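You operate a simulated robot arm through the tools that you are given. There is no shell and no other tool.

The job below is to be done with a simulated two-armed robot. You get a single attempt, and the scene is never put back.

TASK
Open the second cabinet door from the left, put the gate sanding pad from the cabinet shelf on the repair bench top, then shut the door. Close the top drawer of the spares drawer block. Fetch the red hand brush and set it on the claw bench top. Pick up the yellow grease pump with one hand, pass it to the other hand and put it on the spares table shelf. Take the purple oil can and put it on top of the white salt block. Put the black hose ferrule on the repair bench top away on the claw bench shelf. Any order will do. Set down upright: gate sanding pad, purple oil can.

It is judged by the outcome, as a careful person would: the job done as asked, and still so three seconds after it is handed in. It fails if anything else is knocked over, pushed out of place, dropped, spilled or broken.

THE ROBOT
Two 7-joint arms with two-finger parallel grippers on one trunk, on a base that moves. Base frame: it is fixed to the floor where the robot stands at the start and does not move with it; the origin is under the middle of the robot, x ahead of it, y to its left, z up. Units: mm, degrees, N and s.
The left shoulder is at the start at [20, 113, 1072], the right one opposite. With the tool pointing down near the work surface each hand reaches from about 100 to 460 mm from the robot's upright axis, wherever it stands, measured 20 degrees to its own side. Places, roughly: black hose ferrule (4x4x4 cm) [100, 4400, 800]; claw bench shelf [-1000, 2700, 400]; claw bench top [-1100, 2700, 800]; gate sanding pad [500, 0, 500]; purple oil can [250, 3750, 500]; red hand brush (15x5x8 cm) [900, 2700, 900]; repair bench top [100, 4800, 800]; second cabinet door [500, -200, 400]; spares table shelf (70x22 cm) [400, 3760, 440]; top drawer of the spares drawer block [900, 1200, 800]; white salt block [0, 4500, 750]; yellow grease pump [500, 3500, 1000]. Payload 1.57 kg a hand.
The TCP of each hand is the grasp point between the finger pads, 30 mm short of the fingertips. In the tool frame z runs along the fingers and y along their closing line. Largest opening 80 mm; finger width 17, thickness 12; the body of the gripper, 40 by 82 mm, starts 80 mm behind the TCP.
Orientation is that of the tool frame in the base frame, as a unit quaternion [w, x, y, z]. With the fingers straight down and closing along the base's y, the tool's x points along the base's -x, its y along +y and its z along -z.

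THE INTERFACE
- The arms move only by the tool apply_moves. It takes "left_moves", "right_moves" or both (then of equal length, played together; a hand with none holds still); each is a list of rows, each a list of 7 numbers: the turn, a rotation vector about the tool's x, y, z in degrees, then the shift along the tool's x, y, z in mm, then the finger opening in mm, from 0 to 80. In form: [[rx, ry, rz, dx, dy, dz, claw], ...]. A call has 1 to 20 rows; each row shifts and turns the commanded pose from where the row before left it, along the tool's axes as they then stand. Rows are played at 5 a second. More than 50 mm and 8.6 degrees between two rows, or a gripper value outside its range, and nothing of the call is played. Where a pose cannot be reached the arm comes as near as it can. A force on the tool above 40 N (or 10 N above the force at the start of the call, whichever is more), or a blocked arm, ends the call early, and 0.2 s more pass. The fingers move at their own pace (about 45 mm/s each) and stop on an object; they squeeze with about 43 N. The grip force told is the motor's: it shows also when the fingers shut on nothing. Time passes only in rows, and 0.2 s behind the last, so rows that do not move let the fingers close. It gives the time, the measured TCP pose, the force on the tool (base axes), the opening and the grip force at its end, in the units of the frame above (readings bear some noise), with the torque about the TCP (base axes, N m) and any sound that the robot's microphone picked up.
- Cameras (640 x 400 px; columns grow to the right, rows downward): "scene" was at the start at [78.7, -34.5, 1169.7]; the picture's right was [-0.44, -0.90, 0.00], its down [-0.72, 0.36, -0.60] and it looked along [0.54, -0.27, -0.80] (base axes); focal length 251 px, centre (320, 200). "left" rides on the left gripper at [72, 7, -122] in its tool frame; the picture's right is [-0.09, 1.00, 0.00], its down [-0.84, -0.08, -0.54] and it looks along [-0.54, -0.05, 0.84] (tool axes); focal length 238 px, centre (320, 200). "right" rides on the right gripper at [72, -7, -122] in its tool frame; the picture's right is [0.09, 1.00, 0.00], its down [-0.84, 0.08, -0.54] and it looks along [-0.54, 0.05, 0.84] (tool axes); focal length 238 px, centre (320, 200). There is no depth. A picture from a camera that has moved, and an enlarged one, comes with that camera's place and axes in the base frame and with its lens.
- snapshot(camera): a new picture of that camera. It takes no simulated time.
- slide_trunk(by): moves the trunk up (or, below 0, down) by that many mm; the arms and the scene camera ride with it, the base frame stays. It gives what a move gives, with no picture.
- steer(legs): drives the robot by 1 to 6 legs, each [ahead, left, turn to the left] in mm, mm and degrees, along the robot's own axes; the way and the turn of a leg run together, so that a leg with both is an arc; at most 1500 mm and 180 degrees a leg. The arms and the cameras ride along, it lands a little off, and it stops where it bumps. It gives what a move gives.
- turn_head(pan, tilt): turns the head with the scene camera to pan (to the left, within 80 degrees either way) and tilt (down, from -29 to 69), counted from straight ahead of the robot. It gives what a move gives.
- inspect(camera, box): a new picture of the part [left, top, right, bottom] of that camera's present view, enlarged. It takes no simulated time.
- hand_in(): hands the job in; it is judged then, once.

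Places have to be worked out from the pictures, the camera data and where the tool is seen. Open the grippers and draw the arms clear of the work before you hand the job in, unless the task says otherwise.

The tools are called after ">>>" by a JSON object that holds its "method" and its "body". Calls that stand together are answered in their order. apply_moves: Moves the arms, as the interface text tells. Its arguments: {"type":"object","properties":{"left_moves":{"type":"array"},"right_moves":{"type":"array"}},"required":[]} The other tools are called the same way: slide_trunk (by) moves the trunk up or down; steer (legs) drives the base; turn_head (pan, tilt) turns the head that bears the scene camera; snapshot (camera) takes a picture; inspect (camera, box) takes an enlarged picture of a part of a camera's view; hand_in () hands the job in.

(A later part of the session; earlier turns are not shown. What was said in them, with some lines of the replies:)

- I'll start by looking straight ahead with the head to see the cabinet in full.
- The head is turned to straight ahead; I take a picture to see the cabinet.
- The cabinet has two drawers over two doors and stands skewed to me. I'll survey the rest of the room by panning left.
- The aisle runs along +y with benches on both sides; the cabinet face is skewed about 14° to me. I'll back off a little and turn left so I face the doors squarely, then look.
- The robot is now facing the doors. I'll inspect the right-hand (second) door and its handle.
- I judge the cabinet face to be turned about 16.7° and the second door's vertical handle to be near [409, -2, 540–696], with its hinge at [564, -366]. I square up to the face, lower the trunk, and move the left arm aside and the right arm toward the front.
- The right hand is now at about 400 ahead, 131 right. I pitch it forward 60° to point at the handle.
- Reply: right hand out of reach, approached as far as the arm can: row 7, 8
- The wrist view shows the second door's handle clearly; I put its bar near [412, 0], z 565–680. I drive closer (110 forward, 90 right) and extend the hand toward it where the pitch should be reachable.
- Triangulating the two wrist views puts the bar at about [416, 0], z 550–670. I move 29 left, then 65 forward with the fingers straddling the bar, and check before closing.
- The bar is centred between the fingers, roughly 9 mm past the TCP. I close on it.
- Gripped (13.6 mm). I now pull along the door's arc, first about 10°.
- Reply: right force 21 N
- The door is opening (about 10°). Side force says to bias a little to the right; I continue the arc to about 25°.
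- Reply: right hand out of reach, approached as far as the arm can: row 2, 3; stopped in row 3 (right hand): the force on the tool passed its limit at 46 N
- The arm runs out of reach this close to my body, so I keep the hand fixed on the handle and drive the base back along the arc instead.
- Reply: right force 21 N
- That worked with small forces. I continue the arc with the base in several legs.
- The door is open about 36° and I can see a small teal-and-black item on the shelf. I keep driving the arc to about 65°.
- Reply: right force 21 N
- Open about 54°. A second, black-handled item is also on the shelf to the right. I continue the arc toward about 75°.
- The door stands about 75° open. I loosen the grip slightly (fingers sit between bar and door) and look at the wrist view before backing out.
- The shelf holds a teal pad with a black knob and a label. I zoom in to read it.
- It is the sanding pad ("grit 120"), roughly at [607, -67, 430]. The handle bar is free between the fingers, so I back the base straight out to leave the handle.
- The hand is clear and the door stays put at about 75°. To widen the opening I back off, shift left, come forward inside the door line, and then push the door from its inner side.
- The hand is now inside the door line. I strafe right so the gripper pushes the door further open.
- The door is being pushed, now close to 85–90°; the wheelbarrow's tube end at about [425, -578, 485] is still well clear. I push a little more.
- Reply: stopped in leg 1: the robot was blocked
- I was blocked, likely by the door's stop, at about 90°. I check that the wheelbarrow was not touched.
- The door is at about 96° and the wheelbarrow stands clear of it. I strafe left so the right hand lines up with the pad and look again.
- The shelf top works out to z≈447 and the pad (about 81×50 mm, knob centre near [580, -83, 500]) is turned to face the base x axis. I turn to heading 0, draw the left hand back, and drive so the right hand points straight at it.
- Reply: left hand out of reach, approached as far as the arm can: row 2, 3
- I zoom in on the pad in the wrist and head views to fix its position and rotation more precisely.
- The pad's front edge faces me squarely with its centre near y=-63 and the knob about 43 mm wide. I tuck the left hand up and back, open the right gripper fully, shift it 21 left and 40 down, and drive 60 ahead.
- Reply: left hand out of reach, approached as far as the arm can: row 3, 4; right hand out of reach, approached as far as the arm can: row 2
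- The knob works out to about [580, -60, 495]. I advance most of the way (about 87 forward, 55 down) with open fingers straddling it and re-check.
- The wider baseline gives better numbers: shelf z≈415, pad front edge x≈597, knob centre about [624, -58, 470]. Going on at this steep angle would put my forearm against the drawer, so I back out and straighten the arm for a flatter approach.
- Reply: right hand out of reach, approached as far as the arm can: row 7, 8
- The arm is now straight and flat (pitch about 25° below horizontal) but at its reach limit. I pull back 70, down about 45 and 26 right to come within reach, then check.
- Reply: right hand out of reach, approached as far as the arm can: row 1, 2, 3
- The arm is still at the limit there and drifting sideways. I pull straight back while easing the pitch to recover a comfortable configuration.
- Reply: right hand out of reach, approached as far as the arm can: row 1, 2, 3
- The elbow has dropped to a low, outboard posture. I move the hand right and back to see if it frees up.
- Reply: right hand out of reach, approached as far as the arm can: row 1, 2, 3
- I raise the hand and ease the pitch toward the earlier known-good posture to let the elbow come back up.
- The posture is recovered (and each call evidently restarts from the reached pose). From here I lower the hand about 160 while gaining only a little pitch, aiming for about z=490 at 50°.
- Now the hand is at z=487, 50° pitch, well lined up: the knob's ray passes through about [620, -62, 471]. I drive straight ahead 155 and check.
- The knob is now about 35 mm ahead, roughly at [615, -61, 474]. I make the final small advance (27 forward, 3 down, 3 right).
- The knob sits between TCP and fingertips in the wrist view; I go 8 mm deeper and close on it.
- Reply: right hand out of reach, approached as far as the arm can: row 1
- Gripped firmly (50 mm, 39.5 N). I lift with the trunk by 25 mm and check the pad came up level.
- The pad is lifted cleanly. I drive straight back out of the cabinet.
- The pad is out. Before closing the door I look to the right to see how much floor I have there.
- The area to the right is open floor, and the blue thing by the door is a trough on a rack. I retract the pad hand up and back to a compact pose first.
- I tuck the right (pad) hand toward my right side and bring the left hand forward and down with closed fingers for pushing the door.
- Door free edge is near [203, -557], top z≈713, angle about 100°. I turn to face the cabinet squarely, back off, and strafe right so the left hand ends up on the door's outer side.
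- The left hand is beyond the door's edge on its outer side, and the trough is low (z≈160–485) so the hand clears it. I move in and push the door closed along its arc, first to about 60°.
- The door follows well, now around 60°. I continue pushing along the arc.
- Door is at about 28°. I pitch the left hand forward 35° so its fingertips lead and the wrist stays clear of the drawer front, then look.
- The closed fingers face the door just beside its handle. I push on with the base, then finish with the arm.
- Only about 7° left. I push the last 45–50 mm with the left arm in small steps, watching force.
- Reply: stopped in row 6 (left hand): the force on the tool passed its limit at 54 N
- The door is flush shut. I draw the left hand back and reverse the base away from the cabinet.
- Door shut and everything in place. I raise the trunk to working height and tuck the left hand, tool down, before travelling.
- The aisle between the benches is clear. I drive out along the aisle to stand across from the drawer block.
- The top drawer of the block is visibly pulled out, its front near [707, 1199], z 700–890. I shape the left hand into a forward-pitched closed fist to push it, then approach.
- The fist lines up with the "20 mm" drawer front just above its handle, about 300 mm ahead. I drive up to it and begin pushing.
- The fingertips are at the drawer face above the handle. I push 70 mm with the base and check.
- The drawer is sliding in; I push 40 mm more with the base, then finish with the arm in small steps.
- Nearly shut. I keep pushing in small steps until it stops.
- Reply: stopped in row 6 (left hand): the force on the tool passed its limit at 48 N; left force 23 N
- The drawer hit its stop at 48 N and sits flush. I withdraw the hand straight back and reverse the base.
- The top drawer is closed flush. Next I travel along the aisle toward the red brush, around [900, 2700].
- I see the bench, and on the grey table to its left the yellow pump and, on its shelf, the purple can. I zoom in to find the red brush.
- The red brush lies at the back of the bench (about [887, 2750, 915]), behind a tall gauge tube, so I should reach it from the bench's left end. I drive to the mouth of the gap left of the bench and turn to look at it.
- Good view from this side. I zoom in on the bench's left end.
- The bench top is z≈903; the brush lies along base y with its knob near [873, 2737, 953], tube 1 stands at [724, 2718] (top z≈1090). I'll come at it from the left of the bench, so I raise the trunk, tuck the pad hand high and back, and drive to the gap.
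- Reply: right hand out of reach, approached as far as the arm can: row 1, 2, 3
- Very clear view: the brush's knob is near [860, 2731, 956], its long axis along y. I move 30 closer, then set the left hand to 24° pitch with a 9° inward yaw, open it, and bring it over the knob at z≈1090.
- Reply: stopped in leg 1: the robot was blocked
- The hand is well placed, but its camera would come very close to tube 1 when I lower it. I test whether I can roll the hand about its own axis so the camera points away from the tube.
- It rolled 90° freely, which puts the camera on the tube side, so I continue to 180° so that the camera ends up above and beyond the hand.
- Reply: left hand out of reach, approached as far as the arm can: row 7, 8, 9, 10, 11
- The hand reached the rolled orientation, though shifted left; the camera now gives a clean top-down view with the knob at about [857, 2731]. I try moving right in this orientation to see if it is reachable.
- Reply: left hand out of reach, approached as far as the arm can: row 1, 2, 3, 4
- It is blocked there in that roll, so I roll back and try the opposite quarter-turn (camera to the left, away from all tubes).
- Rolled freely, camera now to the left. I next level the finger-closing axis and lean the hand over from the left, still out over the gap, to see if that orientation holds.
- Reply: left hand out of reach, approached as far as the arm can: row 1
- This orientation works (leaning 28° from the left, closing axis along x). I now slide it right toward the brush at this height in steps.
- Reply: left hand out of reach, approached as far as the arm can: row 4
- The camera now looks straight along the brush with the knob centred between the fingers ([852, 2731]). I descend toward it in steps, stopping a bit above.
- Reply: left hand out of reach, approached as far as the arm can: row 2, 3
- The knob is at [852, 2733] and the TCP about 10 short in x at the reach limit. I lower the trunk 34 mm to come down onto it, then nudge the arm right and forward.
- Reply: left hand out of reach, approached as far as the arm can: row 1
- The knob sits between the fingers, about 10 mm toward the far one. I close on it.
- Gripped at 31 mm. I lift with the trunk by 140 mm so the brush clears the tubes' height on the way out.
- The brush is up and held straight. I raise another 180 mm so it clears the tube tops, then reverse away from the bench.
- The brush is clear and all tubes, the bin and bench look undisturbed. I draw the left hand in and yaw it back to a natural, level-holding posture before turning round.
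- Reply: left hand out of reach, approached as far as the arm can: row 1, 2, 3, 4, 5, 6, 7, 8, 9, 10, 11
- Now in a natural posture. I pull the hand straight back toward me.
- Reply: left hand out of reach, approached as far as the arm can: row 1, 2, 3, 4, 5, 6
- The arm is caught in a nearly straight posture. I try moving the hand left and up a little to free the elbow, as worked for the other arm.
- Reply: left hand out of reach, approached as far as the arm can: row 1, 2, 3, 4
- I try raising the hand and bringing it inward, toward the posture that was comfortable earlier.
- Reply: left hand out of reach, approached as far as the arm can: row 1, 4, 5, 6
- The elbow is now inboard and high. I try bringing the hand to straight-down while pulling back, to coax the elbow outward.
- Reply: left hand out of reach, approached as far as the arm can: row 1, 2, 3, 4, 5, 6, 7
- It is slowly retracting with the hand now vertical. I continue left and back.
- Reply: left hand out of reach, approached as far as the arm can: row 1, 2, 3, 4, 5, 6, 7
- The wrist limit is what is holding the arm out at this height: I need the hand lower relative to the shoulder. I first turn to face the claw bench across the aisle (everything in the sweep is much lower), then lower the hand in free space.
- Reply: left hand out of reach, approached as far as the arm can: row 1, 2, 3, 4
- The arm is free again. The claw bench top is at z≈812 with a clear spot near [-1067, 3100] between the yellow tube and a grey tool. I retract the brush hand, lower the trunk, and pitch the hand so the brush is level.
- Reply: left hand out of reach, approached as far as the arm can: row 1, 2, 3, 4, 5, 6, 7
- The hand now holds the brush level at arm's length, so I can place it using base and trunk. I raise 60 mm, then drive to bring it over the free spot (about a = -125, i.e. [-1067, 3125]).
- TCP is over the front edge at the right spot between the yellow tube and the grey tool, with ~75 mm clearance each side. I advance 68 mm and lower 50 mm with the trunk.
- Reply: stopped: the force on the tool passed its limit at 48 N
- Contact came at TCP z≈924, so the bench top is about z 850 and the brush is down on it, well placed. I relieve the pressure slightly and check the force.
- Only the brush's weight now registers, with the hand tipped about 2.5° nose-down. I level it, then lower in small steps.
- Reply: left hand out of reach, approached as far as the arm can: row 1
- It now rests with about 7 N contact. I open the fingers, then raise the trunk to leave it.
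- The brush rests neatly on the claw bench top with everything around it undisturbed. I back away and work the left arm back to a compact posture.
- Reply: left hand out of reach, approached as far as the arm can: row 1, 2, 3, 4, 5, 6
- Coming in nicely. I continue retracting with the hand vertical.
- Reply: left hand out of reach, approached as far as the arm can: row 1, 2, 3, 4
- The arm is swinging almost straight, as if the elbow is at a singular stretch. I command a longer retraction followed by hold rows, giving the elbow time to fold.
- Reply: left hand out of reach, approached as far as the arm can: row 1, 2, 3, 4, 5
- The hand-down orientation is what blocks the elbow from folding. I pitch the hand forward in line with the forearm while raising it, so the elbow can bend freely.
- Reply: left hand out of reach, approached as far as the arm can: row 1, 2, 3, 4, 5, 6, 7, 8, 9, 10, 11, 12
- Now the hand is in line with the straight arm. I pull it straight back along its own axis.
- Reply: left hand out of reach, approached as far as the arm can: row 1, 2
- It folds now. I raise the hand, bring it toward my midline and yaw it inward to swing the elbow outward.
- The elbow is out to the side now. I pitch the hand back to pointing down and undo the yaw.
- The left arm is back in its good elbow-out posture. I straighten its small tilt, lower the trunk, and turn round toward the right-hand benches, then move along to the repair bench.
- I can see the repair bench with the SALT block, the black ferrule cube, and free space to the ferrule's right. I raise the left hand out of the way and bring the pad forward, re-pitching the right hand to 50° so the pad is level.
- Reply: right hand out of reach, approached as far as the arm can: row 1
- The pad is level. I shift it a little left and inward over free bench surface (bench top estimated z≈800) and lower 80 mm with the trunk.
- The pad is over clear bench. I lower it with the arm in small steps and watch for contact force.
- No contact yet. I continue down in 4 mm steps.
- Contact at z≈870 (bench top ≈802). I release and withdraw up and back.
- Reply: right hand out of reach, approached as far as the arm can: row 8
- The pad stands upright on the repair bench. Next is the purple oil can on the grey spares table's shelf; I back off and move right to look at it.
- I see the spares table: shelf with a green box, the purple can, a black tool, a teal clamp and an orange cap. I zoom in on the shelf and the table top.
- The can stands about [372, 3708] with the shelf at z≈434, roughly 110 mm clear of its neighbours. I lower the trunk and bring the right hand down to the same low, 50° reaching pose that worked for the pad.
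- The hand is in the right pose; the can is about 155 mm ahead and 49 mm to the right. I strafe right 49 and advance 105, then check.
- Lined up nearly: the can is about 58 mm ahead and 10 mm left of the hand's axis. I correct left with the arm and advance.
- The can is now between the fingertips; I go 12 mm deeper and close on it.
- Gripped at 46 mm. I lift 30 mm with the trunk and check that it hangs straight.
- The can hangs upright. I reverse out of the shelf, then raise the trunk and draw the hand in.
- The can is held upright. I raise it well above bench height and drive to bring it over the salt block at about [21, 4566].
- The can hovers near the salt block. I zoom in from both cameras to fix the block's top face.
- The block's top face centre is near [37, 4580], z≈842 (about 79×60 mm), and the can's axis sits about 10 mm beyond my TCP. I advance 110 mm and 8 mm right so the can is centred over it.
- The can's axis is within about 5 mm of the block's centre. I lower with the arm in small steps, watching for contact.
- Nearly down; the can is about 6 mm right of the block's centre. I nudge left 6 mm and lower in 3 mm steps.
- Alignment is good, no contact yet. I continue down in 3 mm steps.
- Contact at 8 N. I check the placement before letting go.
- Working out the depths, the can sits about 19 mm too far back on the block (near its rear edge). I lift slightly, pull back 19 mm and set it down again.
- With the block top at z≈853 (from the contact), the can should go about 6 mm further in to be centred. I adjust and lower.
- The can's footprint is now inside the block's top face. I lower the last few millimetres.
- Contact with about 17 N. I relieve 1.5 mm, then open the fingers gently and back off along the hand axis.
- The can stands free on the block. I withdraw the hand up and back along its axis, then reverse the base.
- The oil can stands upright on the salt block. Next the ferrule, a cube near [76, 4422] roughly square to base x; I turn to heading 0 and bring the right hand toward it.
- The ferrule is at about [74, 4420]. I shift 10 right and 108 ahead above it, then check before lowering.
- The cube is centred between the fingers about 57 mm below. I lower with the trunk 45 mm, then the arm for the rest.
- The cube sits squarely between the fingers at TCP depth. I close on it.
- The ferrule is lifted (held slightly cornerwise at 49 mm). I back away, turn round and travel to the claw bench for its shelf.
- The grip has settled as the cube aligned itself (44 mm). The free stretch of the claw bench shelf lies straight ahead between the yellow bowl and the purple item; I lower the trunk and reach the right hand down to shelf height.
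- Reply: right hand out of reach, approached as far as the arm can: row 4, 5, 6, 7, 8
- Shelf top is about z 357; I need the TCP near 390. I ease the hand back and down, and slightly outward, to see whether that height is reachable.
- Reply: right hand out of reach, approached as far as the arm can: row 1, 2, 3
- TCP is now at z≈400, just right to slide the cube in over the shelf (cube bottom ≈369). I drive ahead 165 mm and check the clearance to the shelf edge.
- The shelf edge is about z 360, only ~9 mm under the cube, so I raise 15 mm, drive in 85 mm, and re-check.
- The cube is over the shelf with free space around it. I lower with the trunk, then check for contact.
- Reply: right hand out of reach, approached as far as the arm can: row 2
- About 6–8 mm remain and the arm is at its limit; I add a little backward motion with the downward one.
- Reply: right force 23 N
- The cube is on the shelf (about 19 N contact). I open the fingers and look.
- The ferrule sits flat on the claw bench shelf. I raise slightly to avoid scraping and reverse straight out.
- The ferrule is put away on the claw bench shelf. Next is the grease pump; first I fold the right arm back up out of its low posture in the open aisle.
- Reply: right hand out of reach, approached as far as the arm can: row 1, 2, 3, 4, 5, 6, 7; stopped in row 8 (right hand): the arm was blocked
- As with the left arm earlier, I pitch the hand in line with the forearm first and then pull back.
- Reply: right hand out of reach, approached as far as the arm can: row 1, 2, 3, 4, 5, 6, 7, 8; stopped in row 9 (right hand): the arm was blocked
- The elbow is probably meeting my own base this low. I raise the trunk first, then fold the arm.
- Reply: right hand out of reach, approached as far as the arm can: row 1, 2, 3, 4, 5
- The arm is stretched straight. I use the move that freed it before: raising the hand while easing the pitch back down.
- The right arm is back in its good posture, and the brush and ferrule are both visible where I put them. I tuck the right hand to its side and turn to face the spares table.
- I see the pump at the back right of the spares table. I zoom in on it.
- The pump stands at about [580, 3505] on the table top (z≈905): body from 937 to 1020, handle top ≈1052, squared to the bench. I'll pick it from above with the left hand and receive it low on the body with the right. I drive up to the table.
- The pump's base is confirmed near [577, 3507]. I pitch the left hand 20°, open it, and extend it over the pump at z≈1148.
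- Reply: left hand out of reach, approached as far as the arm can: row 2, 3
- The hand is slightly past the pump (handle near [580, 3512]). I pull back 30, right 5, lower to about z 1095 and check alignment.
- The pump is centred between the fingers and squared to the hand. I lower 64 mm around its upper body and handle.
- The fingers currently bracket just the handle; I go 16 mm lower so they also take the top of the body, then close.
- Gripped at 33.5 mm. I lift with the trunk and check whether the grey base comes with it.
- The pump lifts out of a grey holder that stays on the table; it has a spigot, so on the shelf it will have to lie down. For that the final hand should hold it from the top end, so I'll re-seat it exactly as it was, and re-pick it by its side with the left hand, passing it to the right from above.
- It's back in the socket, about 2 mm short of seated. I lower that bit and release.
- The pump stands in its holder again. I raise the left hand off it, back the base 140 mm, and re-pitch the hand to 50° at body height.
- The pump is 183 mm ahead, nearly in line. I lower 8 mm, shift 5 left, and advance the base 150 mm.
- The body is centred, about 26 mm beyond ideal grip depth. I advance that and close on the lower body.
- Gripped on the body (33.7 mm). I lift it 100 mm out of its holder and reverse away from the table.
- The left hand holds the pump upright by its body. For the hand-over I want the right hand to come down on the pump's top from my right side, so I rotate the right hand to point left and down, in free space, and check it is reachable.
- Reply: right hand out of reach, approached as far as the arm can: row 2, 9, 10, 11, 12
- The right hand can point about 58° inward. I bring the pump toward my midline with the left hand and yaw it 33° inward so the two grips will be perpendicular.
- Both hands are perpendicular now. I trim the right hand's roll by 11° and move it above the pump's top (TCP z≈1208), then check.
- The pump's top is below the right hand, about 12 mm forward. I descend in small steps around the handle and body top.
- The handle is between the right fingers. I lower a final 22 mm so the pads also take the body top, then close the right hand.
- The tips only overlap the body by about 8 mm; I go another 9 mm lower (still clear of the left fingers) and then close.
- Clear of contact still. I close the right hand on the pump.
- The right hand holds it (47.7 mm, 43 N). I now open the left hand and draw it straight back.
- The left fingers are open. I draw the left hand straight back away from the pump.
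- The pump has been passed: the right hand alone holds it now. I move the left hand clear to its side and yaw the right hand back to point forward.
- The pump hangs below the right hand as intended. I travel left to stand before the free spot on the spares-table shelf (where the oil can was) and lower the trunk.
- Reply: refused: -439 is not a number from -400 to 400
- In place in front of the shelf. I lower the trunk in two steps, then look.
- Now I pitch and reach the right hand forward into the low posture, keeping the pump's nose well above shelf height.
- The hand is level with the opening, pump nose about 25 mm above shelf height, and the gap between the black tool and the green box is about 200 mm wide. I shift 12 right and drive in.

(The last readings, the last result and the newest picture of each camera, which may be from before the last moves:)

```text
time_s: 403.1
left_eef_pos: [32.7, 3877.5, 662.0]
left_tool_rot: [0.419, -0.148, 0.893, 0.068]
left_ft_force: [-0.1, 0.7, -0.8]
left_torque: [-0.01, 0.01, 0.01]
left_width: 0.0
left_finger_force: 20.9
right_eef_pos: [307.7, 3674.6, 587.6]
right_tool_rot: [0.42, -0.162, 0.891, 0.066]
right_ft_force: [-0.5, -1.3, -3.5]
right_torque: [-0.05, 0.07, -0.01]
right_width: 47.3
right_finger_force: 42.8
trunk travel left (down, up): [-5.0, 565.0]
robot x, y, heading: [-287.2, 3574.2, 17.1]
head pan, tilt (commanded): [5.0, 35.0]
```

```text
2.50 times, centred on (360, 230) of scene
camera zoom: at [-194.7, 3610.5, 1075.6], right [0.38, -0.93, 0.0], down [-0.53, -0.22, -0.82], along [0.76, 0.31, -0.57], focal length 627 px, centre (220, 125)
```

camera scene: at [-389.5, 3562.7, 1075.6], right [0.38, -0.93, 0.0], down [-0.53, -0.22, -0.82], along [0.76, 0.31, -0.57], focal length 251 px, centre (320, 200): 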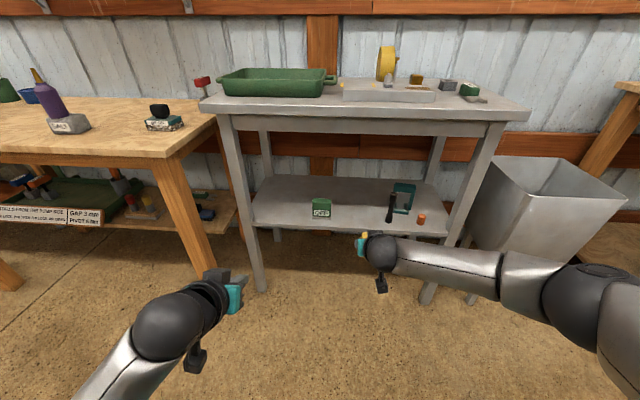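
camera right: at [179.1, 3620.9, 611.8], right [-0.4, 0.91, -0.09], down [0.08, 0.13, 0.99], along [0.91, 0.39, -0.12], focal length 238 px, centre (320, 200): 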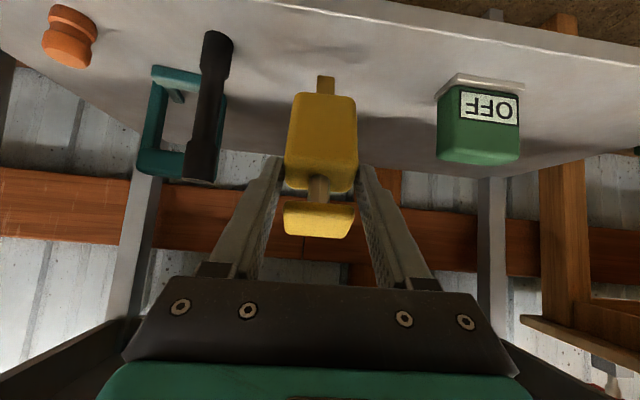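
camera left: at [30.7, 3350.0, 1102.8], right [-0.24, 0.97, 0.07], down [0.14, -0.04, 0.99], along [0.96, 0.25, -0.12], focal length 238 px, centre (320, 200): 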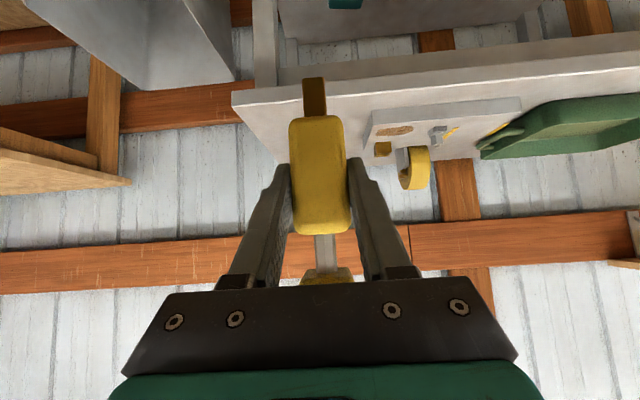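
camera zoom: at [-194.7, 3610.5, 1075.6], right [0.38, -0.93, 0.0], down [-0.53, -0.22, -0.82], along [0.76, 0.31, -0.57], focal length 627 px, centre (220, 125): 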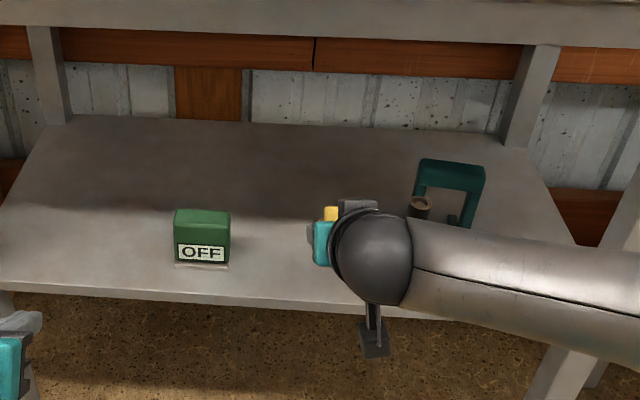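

The pump is centred over the shelf gap. I advance 65 mm more and then lower in small steps until the nose touches.

>>> {"method": "steer", "body": {"legs": [[62, 0, 0]]}}

>>> {"method": "apply_moves", "body": {"right_moves": [[0, 0, 0, 6.1, 0, 5.1, 20], [0, 0, 0, 6.1, 0, 5.1, 20], [0, 0, 0, 0, 0, 0, 20]]}}

>>> {"method": "snapshot", "body": {"camera": "right"}}

```text
time_s: 404.1
left_eef_pos: [91.8, 3897.0, 661.3]
left_tool_rot: [0.418, -0.148, 0.894, 0.067]
left_ft_force: [0.3, -0.4, -0.3]
left_torque: [0.02, -0.05, 0.0]
left_width: 0.0
left_finger_force: 21.6
right_eef_pos: [367.1, 3694.0, 588.6]
right_tool_rot: [0.419, -0.161, 0.891, 0.065]
right_ft_force: [-0.7, -0.6, -3.2]
right_torque: [-0.03, 0.08, 0.01]
right_width: 47.5
right_finger_force: 43.0
trunk travel left (down, up): [-5.0, 565.0]
robot x, y, heading: [-228.3, 3594.4, 17.3]
head pan, tilt (commanded): [5.0, 35.0]
```

```text
time_s: 404.9
left_eef_pos: [92.6, 3898.5, 661.8]
left_tool_rot: [0.418, -0.148, 0.894, 0.068]
left_ft_force: [-0.1, -0.5, 0.3]
left_torque: [0.01, 0.0, 0.02]
left_width: 0.0
left_finger_force: 21.4
right_eef_pos: [367.0, 3695.6, 573.2]
right_tool_rot: [0.418, -0.162, 0.891, 0.067]
right_ft_force: [-0.4, -0.3, -2.6]
right_torque: [-0.04, 0.1, 0.03]
right_width: 47.5
right_finger_force: 43.2
trunk travel left (down, up): [-5.0, 565.0]
robot x, y, heading: [-229.1, 3590.7, 17.5]
head pan, tilt (commanded): [5.0, 35.0]
```

```text
taken
camera right: at [239.0, 3639.9, 596.3], right [-0.4, 0.91, -0.09], down [0.08, 0.13, 0.99], along [0.91, 0.39, -0.13], focal length 238 px, centre (320, 200)
```

right: 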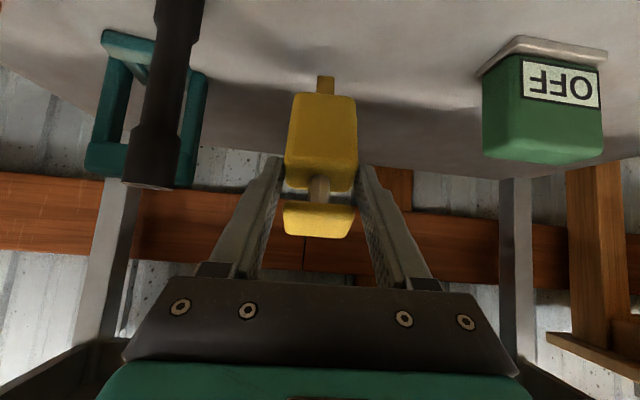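

Still clear. I keep lowering in 8 mm steps, watching the force for nose contact.

>>> {"method": "apply_moves", "body": {"right_moves": [[0, 0, 0, 6.1, 0, 5.1, 20], [0, 0, 0, 6.1, 0, 5.1, 20], [0, 0, 0, 6.1, 0, 5.1, 20], [0, 0, 0, 0, 0, 0, 20]]}}

>>> {"method": "snapshot", "body": {"camera": "right"}}

```text
time_s: 405.9
left_eef_pos: [90.1, 3896.7, 662.9]
left_tool_rot: [0.419, -0.148, 0.893, 0.067]
left_ft_force: [-0.4, 0.2, 0.4]
left_torque: [-0.04, -0.01, 0.01]
left_width: 0.2
left_finger_force: 21.7
right_eef_pos: [369.3, 3694.3, 557.1]
right_tool_rot: [0.426, -0.161, 0.887, 0.068]
right_ft_force: [-6.7, -1.9, 35.9]
right_torque: [0.66, -0.98, 0.03]
right_width: 47.5
right_finger_force: 43.1
trunk travel left (down, up): [-5.0, 565.0]
robot x, y, heading: [-230.7, 3596.2, 17.4]
head pan, tilt (commanded): [5.0, 35.0]
```

```text
taken
camera right: at [241.1, 3640.6, 578.7], right [-0.4, 0.91, -0.09], down [0.07, 0.12, 0.99], along [0.92, 0.39, -0.11], focal length 238 px, centre (320, 200)
```

right: 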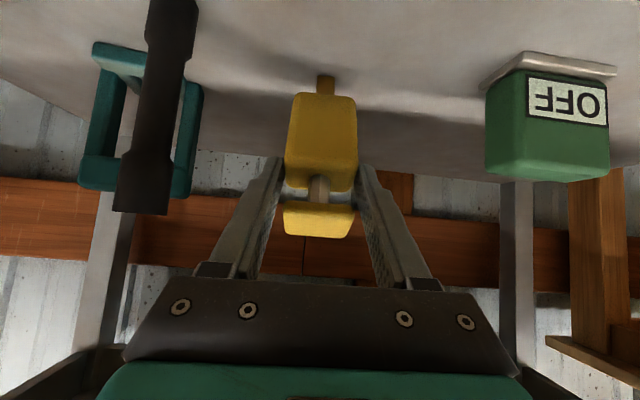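

The nose touched (36 N) but the firm grip keeps the pump from tipping by pushing straight down. I'll lift, go about 75 mm deeper so the whole pump will fit on the shelf, and then lay it down by moving the hand along an arc about the nose.

>>> {"method": "apply_moves", "body": {"right_moves": [[0, 0, 0, -15, 0, -12.6, 20], [0, 0, 0, -10, 0, -8.4, 20], [0, 0, 0, 0, 0, 0, 20]]}}

>>> {"method": "steer", "body": {"legs": [[50, 0, 0]]}}

>>> {"method": "apply_moves", "body": {"right_moves": [[0, 0, 0, -9, 0, 11, 20], [0, 0, 0, -9, 0, 11, 20], [0, 0, 0, 0, 0, 0, 20]]}}

>>> {"method": "snapshot", "body": {"camera": "right"}}

```text
time_s: 406.7
left_eef_pos: [92.4, 3897.9, 661.4]
left_tool_rot: [0.418, -0.148, 0.894, 0.067]
left_ft_force: [-0.2, 0.4, -0.2]
left_torque: [-0.02, 0.01, -0.02]
left_width: 0.1
left_finger_force: 21.8
right_eef_pos: [368.8, 3694.0, 579.5]
right_tool_rot: [0.418, -0.162, 0.891, 0.066]
right_ft_force: [-0.5, 0.0, -2.3]
right_torque: [-0.02, 0.08, 0.0]
right_width: 47.5
right_finger_force: 42.4
trunk travel left (down, up): [-5.0, 565.0]
robot x, y, heading: [-228.8, 3594.6, 17.5]
head pan, tilt (commanded): [5.0, 35.0]
```

```text
time_s: 407.6
left_eef_pos: [135.8, 3911.6, 662.3]
left_tool_rot: [0.419, -0.149, 0.893, 0.068]
left_ft_force: [0.5, -1.0, 0.7]
left_torque: [0.0, 0.0, -0.01]
left_width: 0.0
left_finger_force: 22.0
right_eef_pos: [413.5, 3708.4, 581.2]
right_tool_rot: [0.418, -0.162, 0.891, 0.066]
right_ft_force: [0.4, 0.4, -2.2]
right_torque: [0.01, 0.07, -0.01]
right_width: 47.6
right_finger_force: 43.3
trunk travel left (down, up): [-5.0, 565.0]
robot x, y, heading: [-184.2, 3607.9, 17.4]
head pan, tilt (commanded): [5.0, 35.0]
```

```text
time_s: 408.4
left_eef_pos: [136.9, 3909.9, 661.5]
left_tool_rot: [0.418, -0.148, 0.894, 0.067]
left_ft_force: [0.7, -1.0, -0.9]
left_torque: [0.02, 0.04, 0.02]
left_width: 0.1
left_finger_force: 20.7
right_eef_pos: [439.2, 3718.4, 582.2]
right_tool_rot: [0.419, -0.162, 0.891, 0.066]
right_ft_force: [0.5, 0.1, -2.4]
right_torque: [-0.02, 0.08, 0.02]
right_width: 47.5
right_finger_force: 42.9
trunk travel left (down, up): [-5.0, 565.0]
robot x, y, heading: [-183.5, 3610.6, 17.1]
head pan, tilt (commanded): [5.0, 35.0]
```

```text
taken
camera right: at [311.2, 3663.6, 605.7], right [-0.4, 0.91, -0.09], down [0.08, 0.13, 0.99], along [0.91, 0.39, -0.13], focal length 238 px, centre (320, 200)
```

right: 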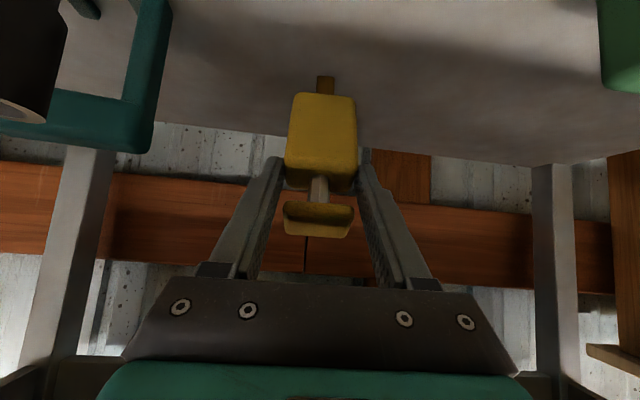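

Now deep enough. I lower until the nose touches lightly.

>>> {"method": "apply_moves", "body": {"right_moves": [[0, 0, 0, 6.1, 0, 5.1, 20], [0, 0, 0, 4.6, 0, 3.9, 20], [0, 0, 0, 3.8, 0, 3.2, 20], [0, 0, 0, 0, 0, 0, 20]]}}

```text
time_s: 409.4
left_eef_pos: [137.9, 3911.3, 661.6]
left_tool_rot: [0.418, -0.149, 0.894, 0.067]
left_ft_force: [-1.0, -0.2, -1.0]
left_torque: [-0.03, 0.06, 0.01]
left_width: 0.0
left_finger_force: 21.8
right_eef_pos: [439.9, 3717.2, 561.9]
right_tool_rot: [0.418, -0.161, 0.891, 0.066]
right_ft_force: [0.1, 0.4, -3.3]
right_torque: [-0.03, 0.1, 0.01]
right_width: 47.3
right_finger_force: 43.2
trunk travel left (down, up): [-5.0, 565.0]
robot x, y, heading: [-184.3, 3607.6, 17.6]
head pan, tilt (commanded): [5.0, 35.0]
```

Almost touching. I ease the grip command slightly and begin the arc: back and down together, watching the force.

>>> {"method": "apply_moves", "body": {"right_moves": [[0, 0, 0, 3, 0, 2.5, 42], [0, 0, 0, 10, 0, -2, 42], [0, 0, 0, 10, 0, -2, 42], [0, 0, 0, 9.4, 0, -2, 42], [0, 0, 0, 0, 0, 0, 42]]}}

>>> {"method": "snapshot", "body": {"camera": "right"}}

```text
time_s: 410.6
left_eef_pos: [135.4, 3910.3, 663.8]
left_tool_rot: [0.419, -0.148, 0.893, 0.067]
left_ft_force: [-0.4, 0.4, -0.1]
left_torque: [0.01, 0.0, -0.01]
left_width: 0.0
left_finger_force: 21.1
right_eef_pos: [421.8, 3710.8, 551.8]
right_tool_rot: [0.427, -0.16, 0.887, 0.067]
right_ft_force: [-5.1, -2.9, 37.4]
right_torque: [0.84, -1.63, -0.01]
right_width: 47.5
right_finger_force: 42.9
trunk travel left (down, up): [-5.0, 565.0]
robot x, y, heading: [-182.7, 3607.4, 17.1]
head pan, tilt (commanded): [5.0, 35.0]
```

```text
taken
camera right: at [292.7, 3656.3, 572.8], right [-0.4, 0.91, -0.09], down [0.06, 0.12, 0.99], along [0.92, 0.39, -0.11], focal length 238 px, centre (320, 200)
```

right: 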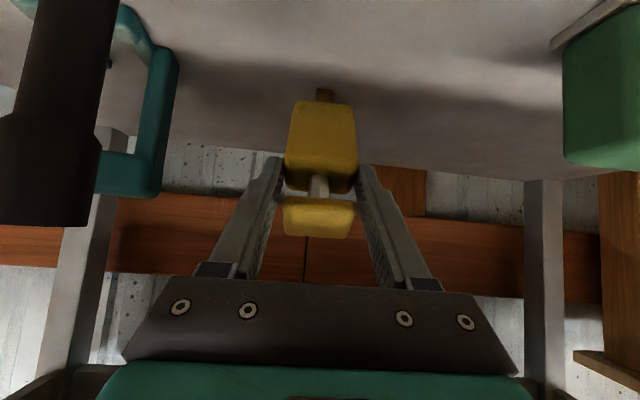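

It has started to tip, but the force is high (37 N). I ease the grip further by commanding 47 mm and see whether the force drops.

>>> {"method": "apply_moves", "body": {"right_moves": [[0, 0, 0, 0, 0, 0, 47], [0, 0, 0, 0, 0, 0, 47]]}}

```text
time_s: 411.2
left_eef_pos: [136.9, 3910.3, 661.5]
left_tool_rot: [0.418, -0.148, 0.894, 0.067]
left_ft_force: [0.2, 0.4, -1.3]
left_torque: [-0.03, -0.02, 0.0]
left_width: 0.0
left_finger_force: 21.3
right_eef_pos: [417.1, 3708.5, 542.2]
right_tool_rot: [0.418, -0.162, 0.891, 0.066]
right_ft_force: [-1.0, 0.3, 0.5]
right_torque: [-0.01, 0.0, -0.01]
right_width: 47.1
right_finger_force: 0.1
trunk travel left (down, up): [-5.0, 565.0]
robot x, y, heading: [-180.2, 3608.1, 17.5]
head pan, tilt (commanded): [5.0, 35.0]
```

The grip went slack and the force vanished. I look right away.

>>> {"method": "snapshot", "body": {"camera": "right"}}

>>> {"method": "inspect", "body": {"camera": "scene", "box": [260, 130, 460, 290]}}

```text
taken
camera right: at [289.5, 3654.2, 564.8], right [-0.4, 0.91, -0.09], down [0.08, 0.13, 0.99], along [0.91, 0.39, -0.13], focal length 238 px, centre (320, 200)
```

right: 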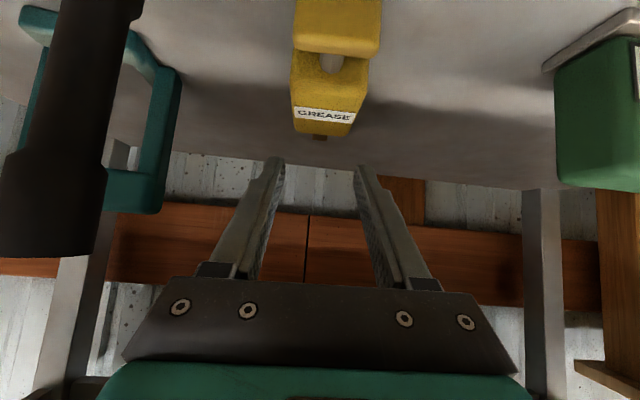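

```text
2.50 times, centred on (360, 210) of scene
camera zoom: at [-89.4, 3643.2, 1075.5], right [0.38, -0.93, 0.0], down [-0.53, -0.22, -0.82], along [0.76, 0.31, -0.57], focal length 627 px, centre (220, 175)
```

zoom: 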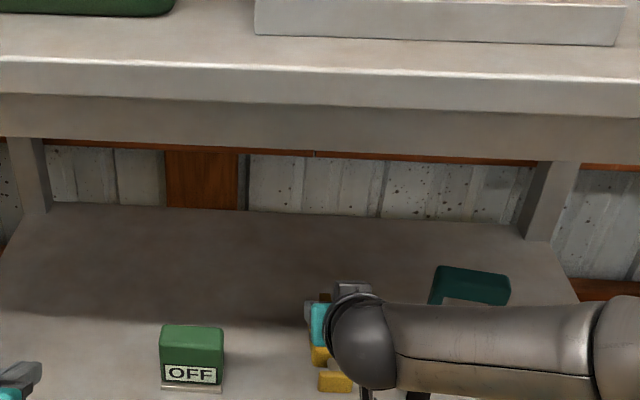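

The pump tipped over backward and now lies on the shelf, handle toward me. I check it is fully on the shelf.

>>> {"method": "snapshot", "body": {"camera": "scene"}}

>>> {"method": "inspect", "body": {"camera": "scene", "box": [280, 200, 440, 330]}}

```text
taken
camera scene: at [-89.4, 3643.2, 1075.5], right [0.38, -0.93, 0.0], down [-0.53, -0.22, -0.82], along [0.76, 0.31, -0.57], focal length 251 px, centre (320, 200)
```

scene: 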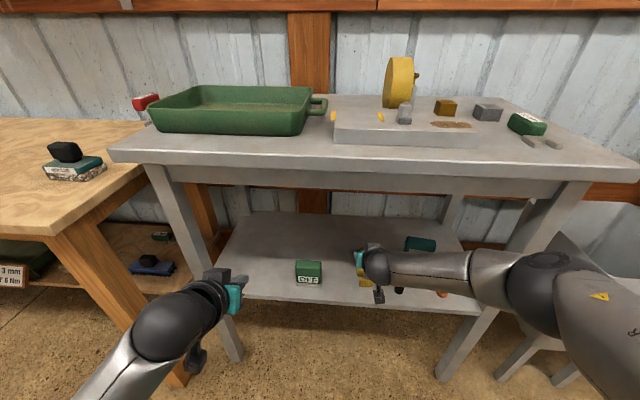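

```text
3.08 times, centred on (360, 265) of scene
camera zoom: at [-89.4, 3643.2, 1075.5], right [0.38, -0.93, 0.0], down [-0.53, -0.22, -0.82], along [0.76, 0.31, -0.57], focal length 771 px, centre (197, 0)
```

zoom: 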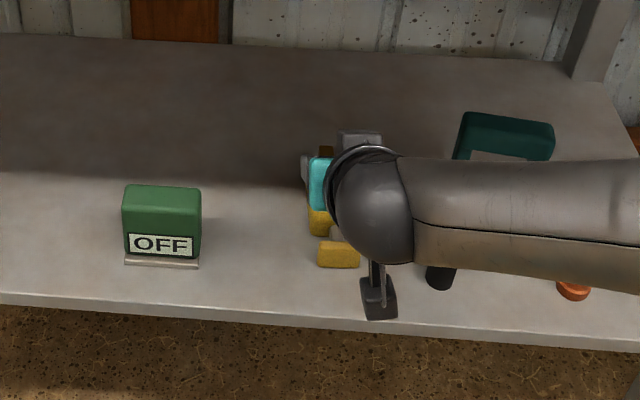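

The pump lies flat on the shelf, its handle about 60 mm in from the front edge, touching nothing else. I raise the hand slightly and reverse straight out.

>>> {"method": "slide_trunk", "body": {"by": 20}}

>>> {"method": "steer", "body": {"legs": [[-400, 0, 0]]}}

>>> {"method": "snapshot", "body": {"camera": "scene"}}

>>> {"method": "inspect", "body": {"camera": "scene", "box": [230, 110, 480, 300]}}

```text
time_s: 411.9
left_eef_pos: [137.7, 3910.8, 682.8]
left_tool_rot: [0.418, -0.148, 0.894, 0.067]
left_ft_force: [0.0, 0.0, 0.5]
left_torque: [-0.03, 0.02, -0.02]
left_width: 0.0
left_finger_force: 21.4
right_eef_pos: [418.6, 3708.6, 561.6]
right_tool_rot: [0.418, -0.162, 0.891, 0.066]
right_ft_force: [-0.1, 0.1, -0.7]
right_torque: [-0.03, -0.03, 0.04]
right_width: 47.0
right_finger_force: 0.1
trunk travel left (down, up): [-25.0, 545.0]
robot x, y, heading: [-183.0, 3609.1, 17.1]
head pan, tilt (commanded): [5.0, 35.0]
```

```text
time_s: 414.4
left_eef_pos: [-259.1, 3788.1, 682.2]
left_tool_rot: [0.418, -0.15, 0.893, 0.069]
left_ft_force: [0.0, 0.6, 0.8]
left_torque: [-0.01, 0.02, 0.01]
left_width: 0.0
left_finger_force: 20.8
right_eef_pos: [22.4, 3587.3, 561.8]
right_tool_rot: [0.418, -0.162, 0.891, 0.066]
right_ft_force: [0.5, 0.2, 0.5]
right_torque: [-0.01, 0.01, -0.02]
right_width: 46.8
right_finger_force: 0.0
trunk travel left (down, up): [-25.0, 545.0]
robot x, y, heading: [-578.9, 3485.2, 17.4]
head pan, tilt (commanded): [5.0, 35.0]
```

```text
taken
camera scene: at [-485.5, 3520.2, 1095.6], right [0.38, -0.93, 0.0], down [-0.53, -0.22, -0.82], along [0.76, 0.31, -0.57], focal length 251 px, centre (320, 200)
```

scene: 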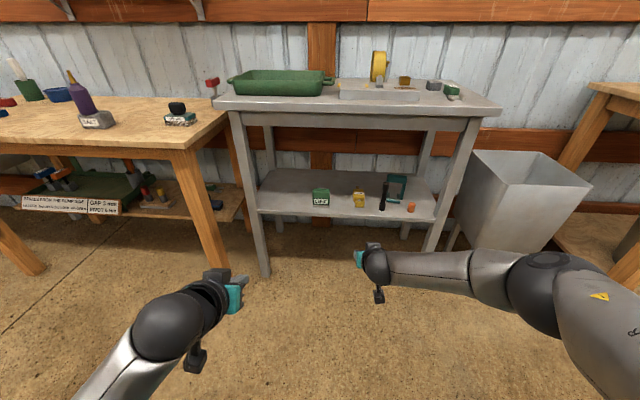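

```text
2.11 times, centred on (355, 205) of scene
camera zoom: at [-485.5, 3520.2, 1095.6], right [0.38, -0.93, 0.0], down [-0.53, -0.22, -0.82], along [0.76, 0.31, -0.57], focal length 528 px, centre (246, 190)
```

zoom: 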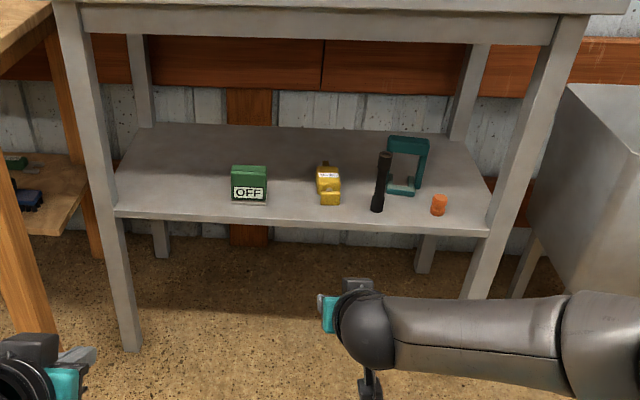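

The pump rests on the shelf and everything around it stands as before. I open both grippers and take a last close look at the repair bench.

>>> {"method": "apply_moves", "body": {"left_moves": [[0, 0, 0, 0, 0, 0, 40], [0, 0, 0, 0, 0, 0, 70], [0, 0, 0, 0, 0, 0, 70]], "right_moves": [[0, 0, 0, 0, 0, 0, 60], [0, 0, 0, 0, 0, 0, 70], [0, 0, 0, 0, 0, 0, 70]]}}

>>> {"method": "turn_head", "body": {"pan": 40, "tilt": 20}}

>>> {"method": "snapshot", "body": {"camera": "scene"}}

>>> {"method": "inspect", "body": {"camera": "scene", "box": [200, 130, 420, 270]}}

```text
time_s: 415.2
left_eef_pos: [-259.3, 3788.1, 680.9]
left_tool_rot: [0.418, -0.149, 0.894, 0.068]
left_ft_force: [-0.4, -0.4, -0.6]
left_torque: [-0.01, 0.0, 0.02]
left_width: 65.9
left_finger_force: 0.1
right_eef_pos: [21.5, 3586.0, 561.8]
right_tool_rot: [0.418, -0.163, 0.891, 0.066]
right_ft_force: [0.1, 0.2, 0.1]
right_torque: [0.03, 0.01, -0.01]
right_width: 70.1
right_finger_force: 0.0
trunk travel left (down, up): [-25.0, 545.0]
robot x, y, heading: [-580.0, 3482.7, 16.9]
head pan, tilt (commanded): [5.0, 35.0]
```

```text
time_s: 416.2
left_eef_pos: [-259.8, 3788.3, 681.8]
left_tool_rot: [0.417, -0.149, 0.894, 0.067]
left_ft_force: [-0.5, -0.7, -0.1]
left_torque: [0.04, -0.02, 0.03]
left_width: 69.8
left_finger_force: 0.0
right_eef_pos: [22.4, 3586.5, 562.4]
right_tool_rot: [0.418, -0.162, 0.891, 0.066]
right_ft_force: [0.0, 0.1, 0.1]
right_torque: [-0.06, 0.01, -0.02]
right_width: 70.1
right_finger_force: 0.1
trunk travel left (down, up): [-25.0, 545.0]
robot x, y, heading: [-580.4, 3482.7, 17.1]
head pan, tilt (commanded): [40.0, 20.0]
```

```text
taken
camera scene: at [-516.6, 3565.1, 1119.4], right [0.84, -0.54, 0.0], down [-0.18, -0.29, -0.94], along [0.51, 0.79, -0.34], focal length 251 px, centre (320, 200)
```

scene: 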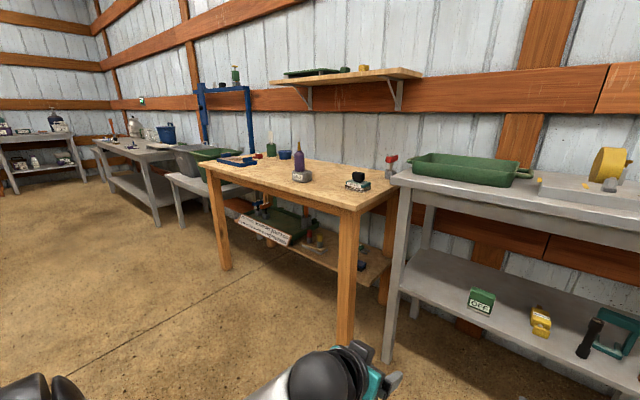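

```text
2.86 times, centred on (310, 200) of scene
camera zoom: at [-516.6, 3565.1, 1119.4], right [0.84, -0.54, 0.0], down [-0.18, -0.29, -0.94], along [0.51, 0.79, -0.34], focal length 716 px, centre (349, 200)
```

zoom: 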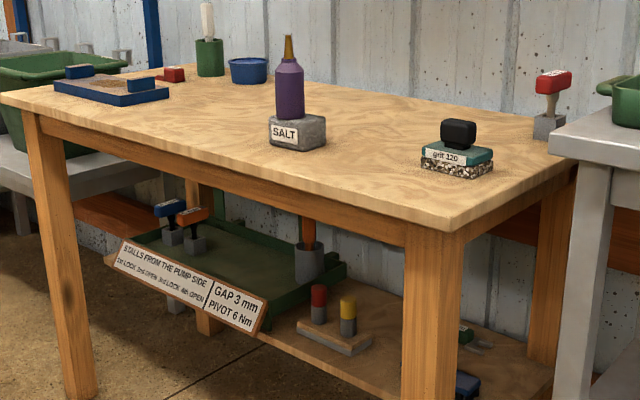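

The oil can and pad both stand upright. I glance back down the aisle to confirm the drawer, the bin and the cabinet door are still as left.

>>> {"method": "turn_head", "body": {"pan": -62, "tilt": 15}}

>>> {"method": "snapshot", "body": {"camera": "scene"}}

>>> {"method": "inspect", "body": {"camera": "scene", "box": [200, 120, 460, 300]}}

```text
time_s: 418.0
left_eef_pos: [-258.4, 3788.7, 682.7]
left_tool_rot: [0.418, -0.15, 0.894, 0.068]
left_ft_force: [0.8, 0.1, 0.2]
left_torque: [-0.02, -0.02, 0.0]
left_width: 70.0
left_finger_force: 0.0
right_eef_pos: [21.4, 3585.7, 561.7]
right_tool_rot: [0.419, -0.162, 0.891, 0.067]
right_ft_force: [-0.1, 0.7, 0.3]
right_torque: [-0.02, 0.02, -0.04]
right_width: 70.2
right_finger_force: 0.1
trunk travel left (down, up): [-25.0, 545.0]
robot x, y, heading: [-577.6, 3487.7, 17.2]
head pan, tilt (commanded): [-62.0, 15.0]
```

```text
taken
camera scene: at [-500.5, 3421.1, 1127.6], right [-0.7, -0.71, 0.0], down [-0.18, 0.18, -0.97], along [0.69, -0.68, -0.26], focal length 251 px, centre (320, 200)
```

scene: 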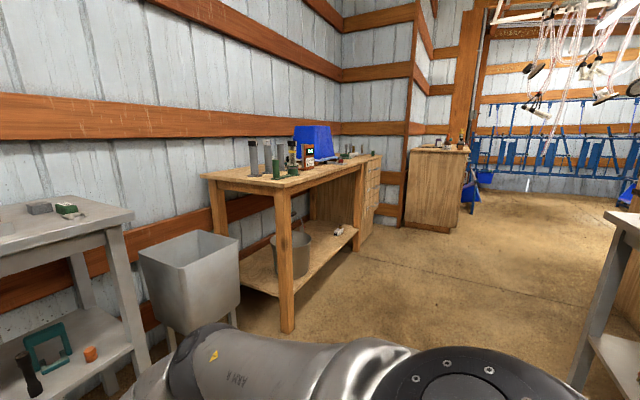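

```text
2.22 times, centred on (330, 210) of scene
camera zoom: at [-500.5, 3421.1, 1127.6], right [-0.7, -0.71, 0.0], down [-0.18, 0.18, -0.97], along [0.69, -0.68, -0.26], focal length 557 px, centre (298, 178)
```

zoom: 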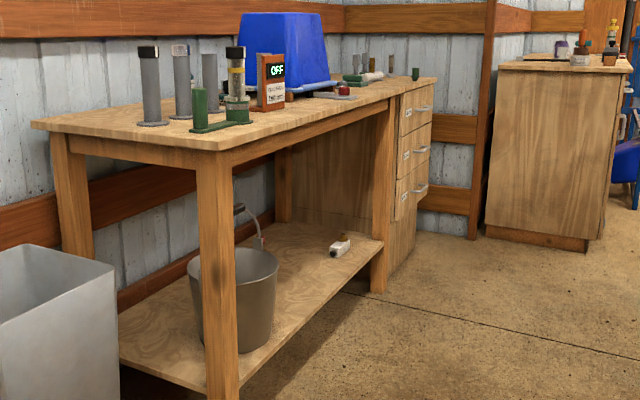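

Everything checks out. The drawer and cabinet door are shut, and the brush, ferrule, pad, can and pump are where they should be. The grippers are open and the arms are clear, so I hand the job in.

>>> {"method": "hand_in", "body": {}}

```text
The job is handed in.
```

I've done every part of the task and handed the job in; I haven't had the judged result.

- **Cabinet:** I opened the second door, moved the sanding pad ("grit 120") to the repair bench top, where it stands upright, and shut the door.
- **Drawer:** The top drawer of the spares drawer block is pushed fully shut.
- **Red hand brush:** It is on the claw bench top, between the yellow tube and a grey tool.
- **Yellow grease pump:** It is on the spares table shelf, lying on its side.
    - I first lifted it a few centimetres with the left hand and put it back in its holder to get a better grip. I then picked it up with the left hand and passed it to the right.
    - Laying it down did not go quite as planned. When I eased the grip it tipped over backward onto the shelf instead of being lowered all the way. It came to rest flat, about 60 mm in from the front edge, clear of the other items.
- **Purple oil can:** It is upright on top of the salt block.
- **Black hose ferrule:** It is on the claw bench shelf.

While I was reaching for the brush, my base touched something, most likely the grey bin beside that bench. I stopped straight away, and the bin did not look moved afterward.

Before handing in I looked again at the repair bench, the spares table and the drawer block, and all were in order. The cabinet was only visible from a distance; its door looked shut. I last checked the brush and ferrule earlier in the run.
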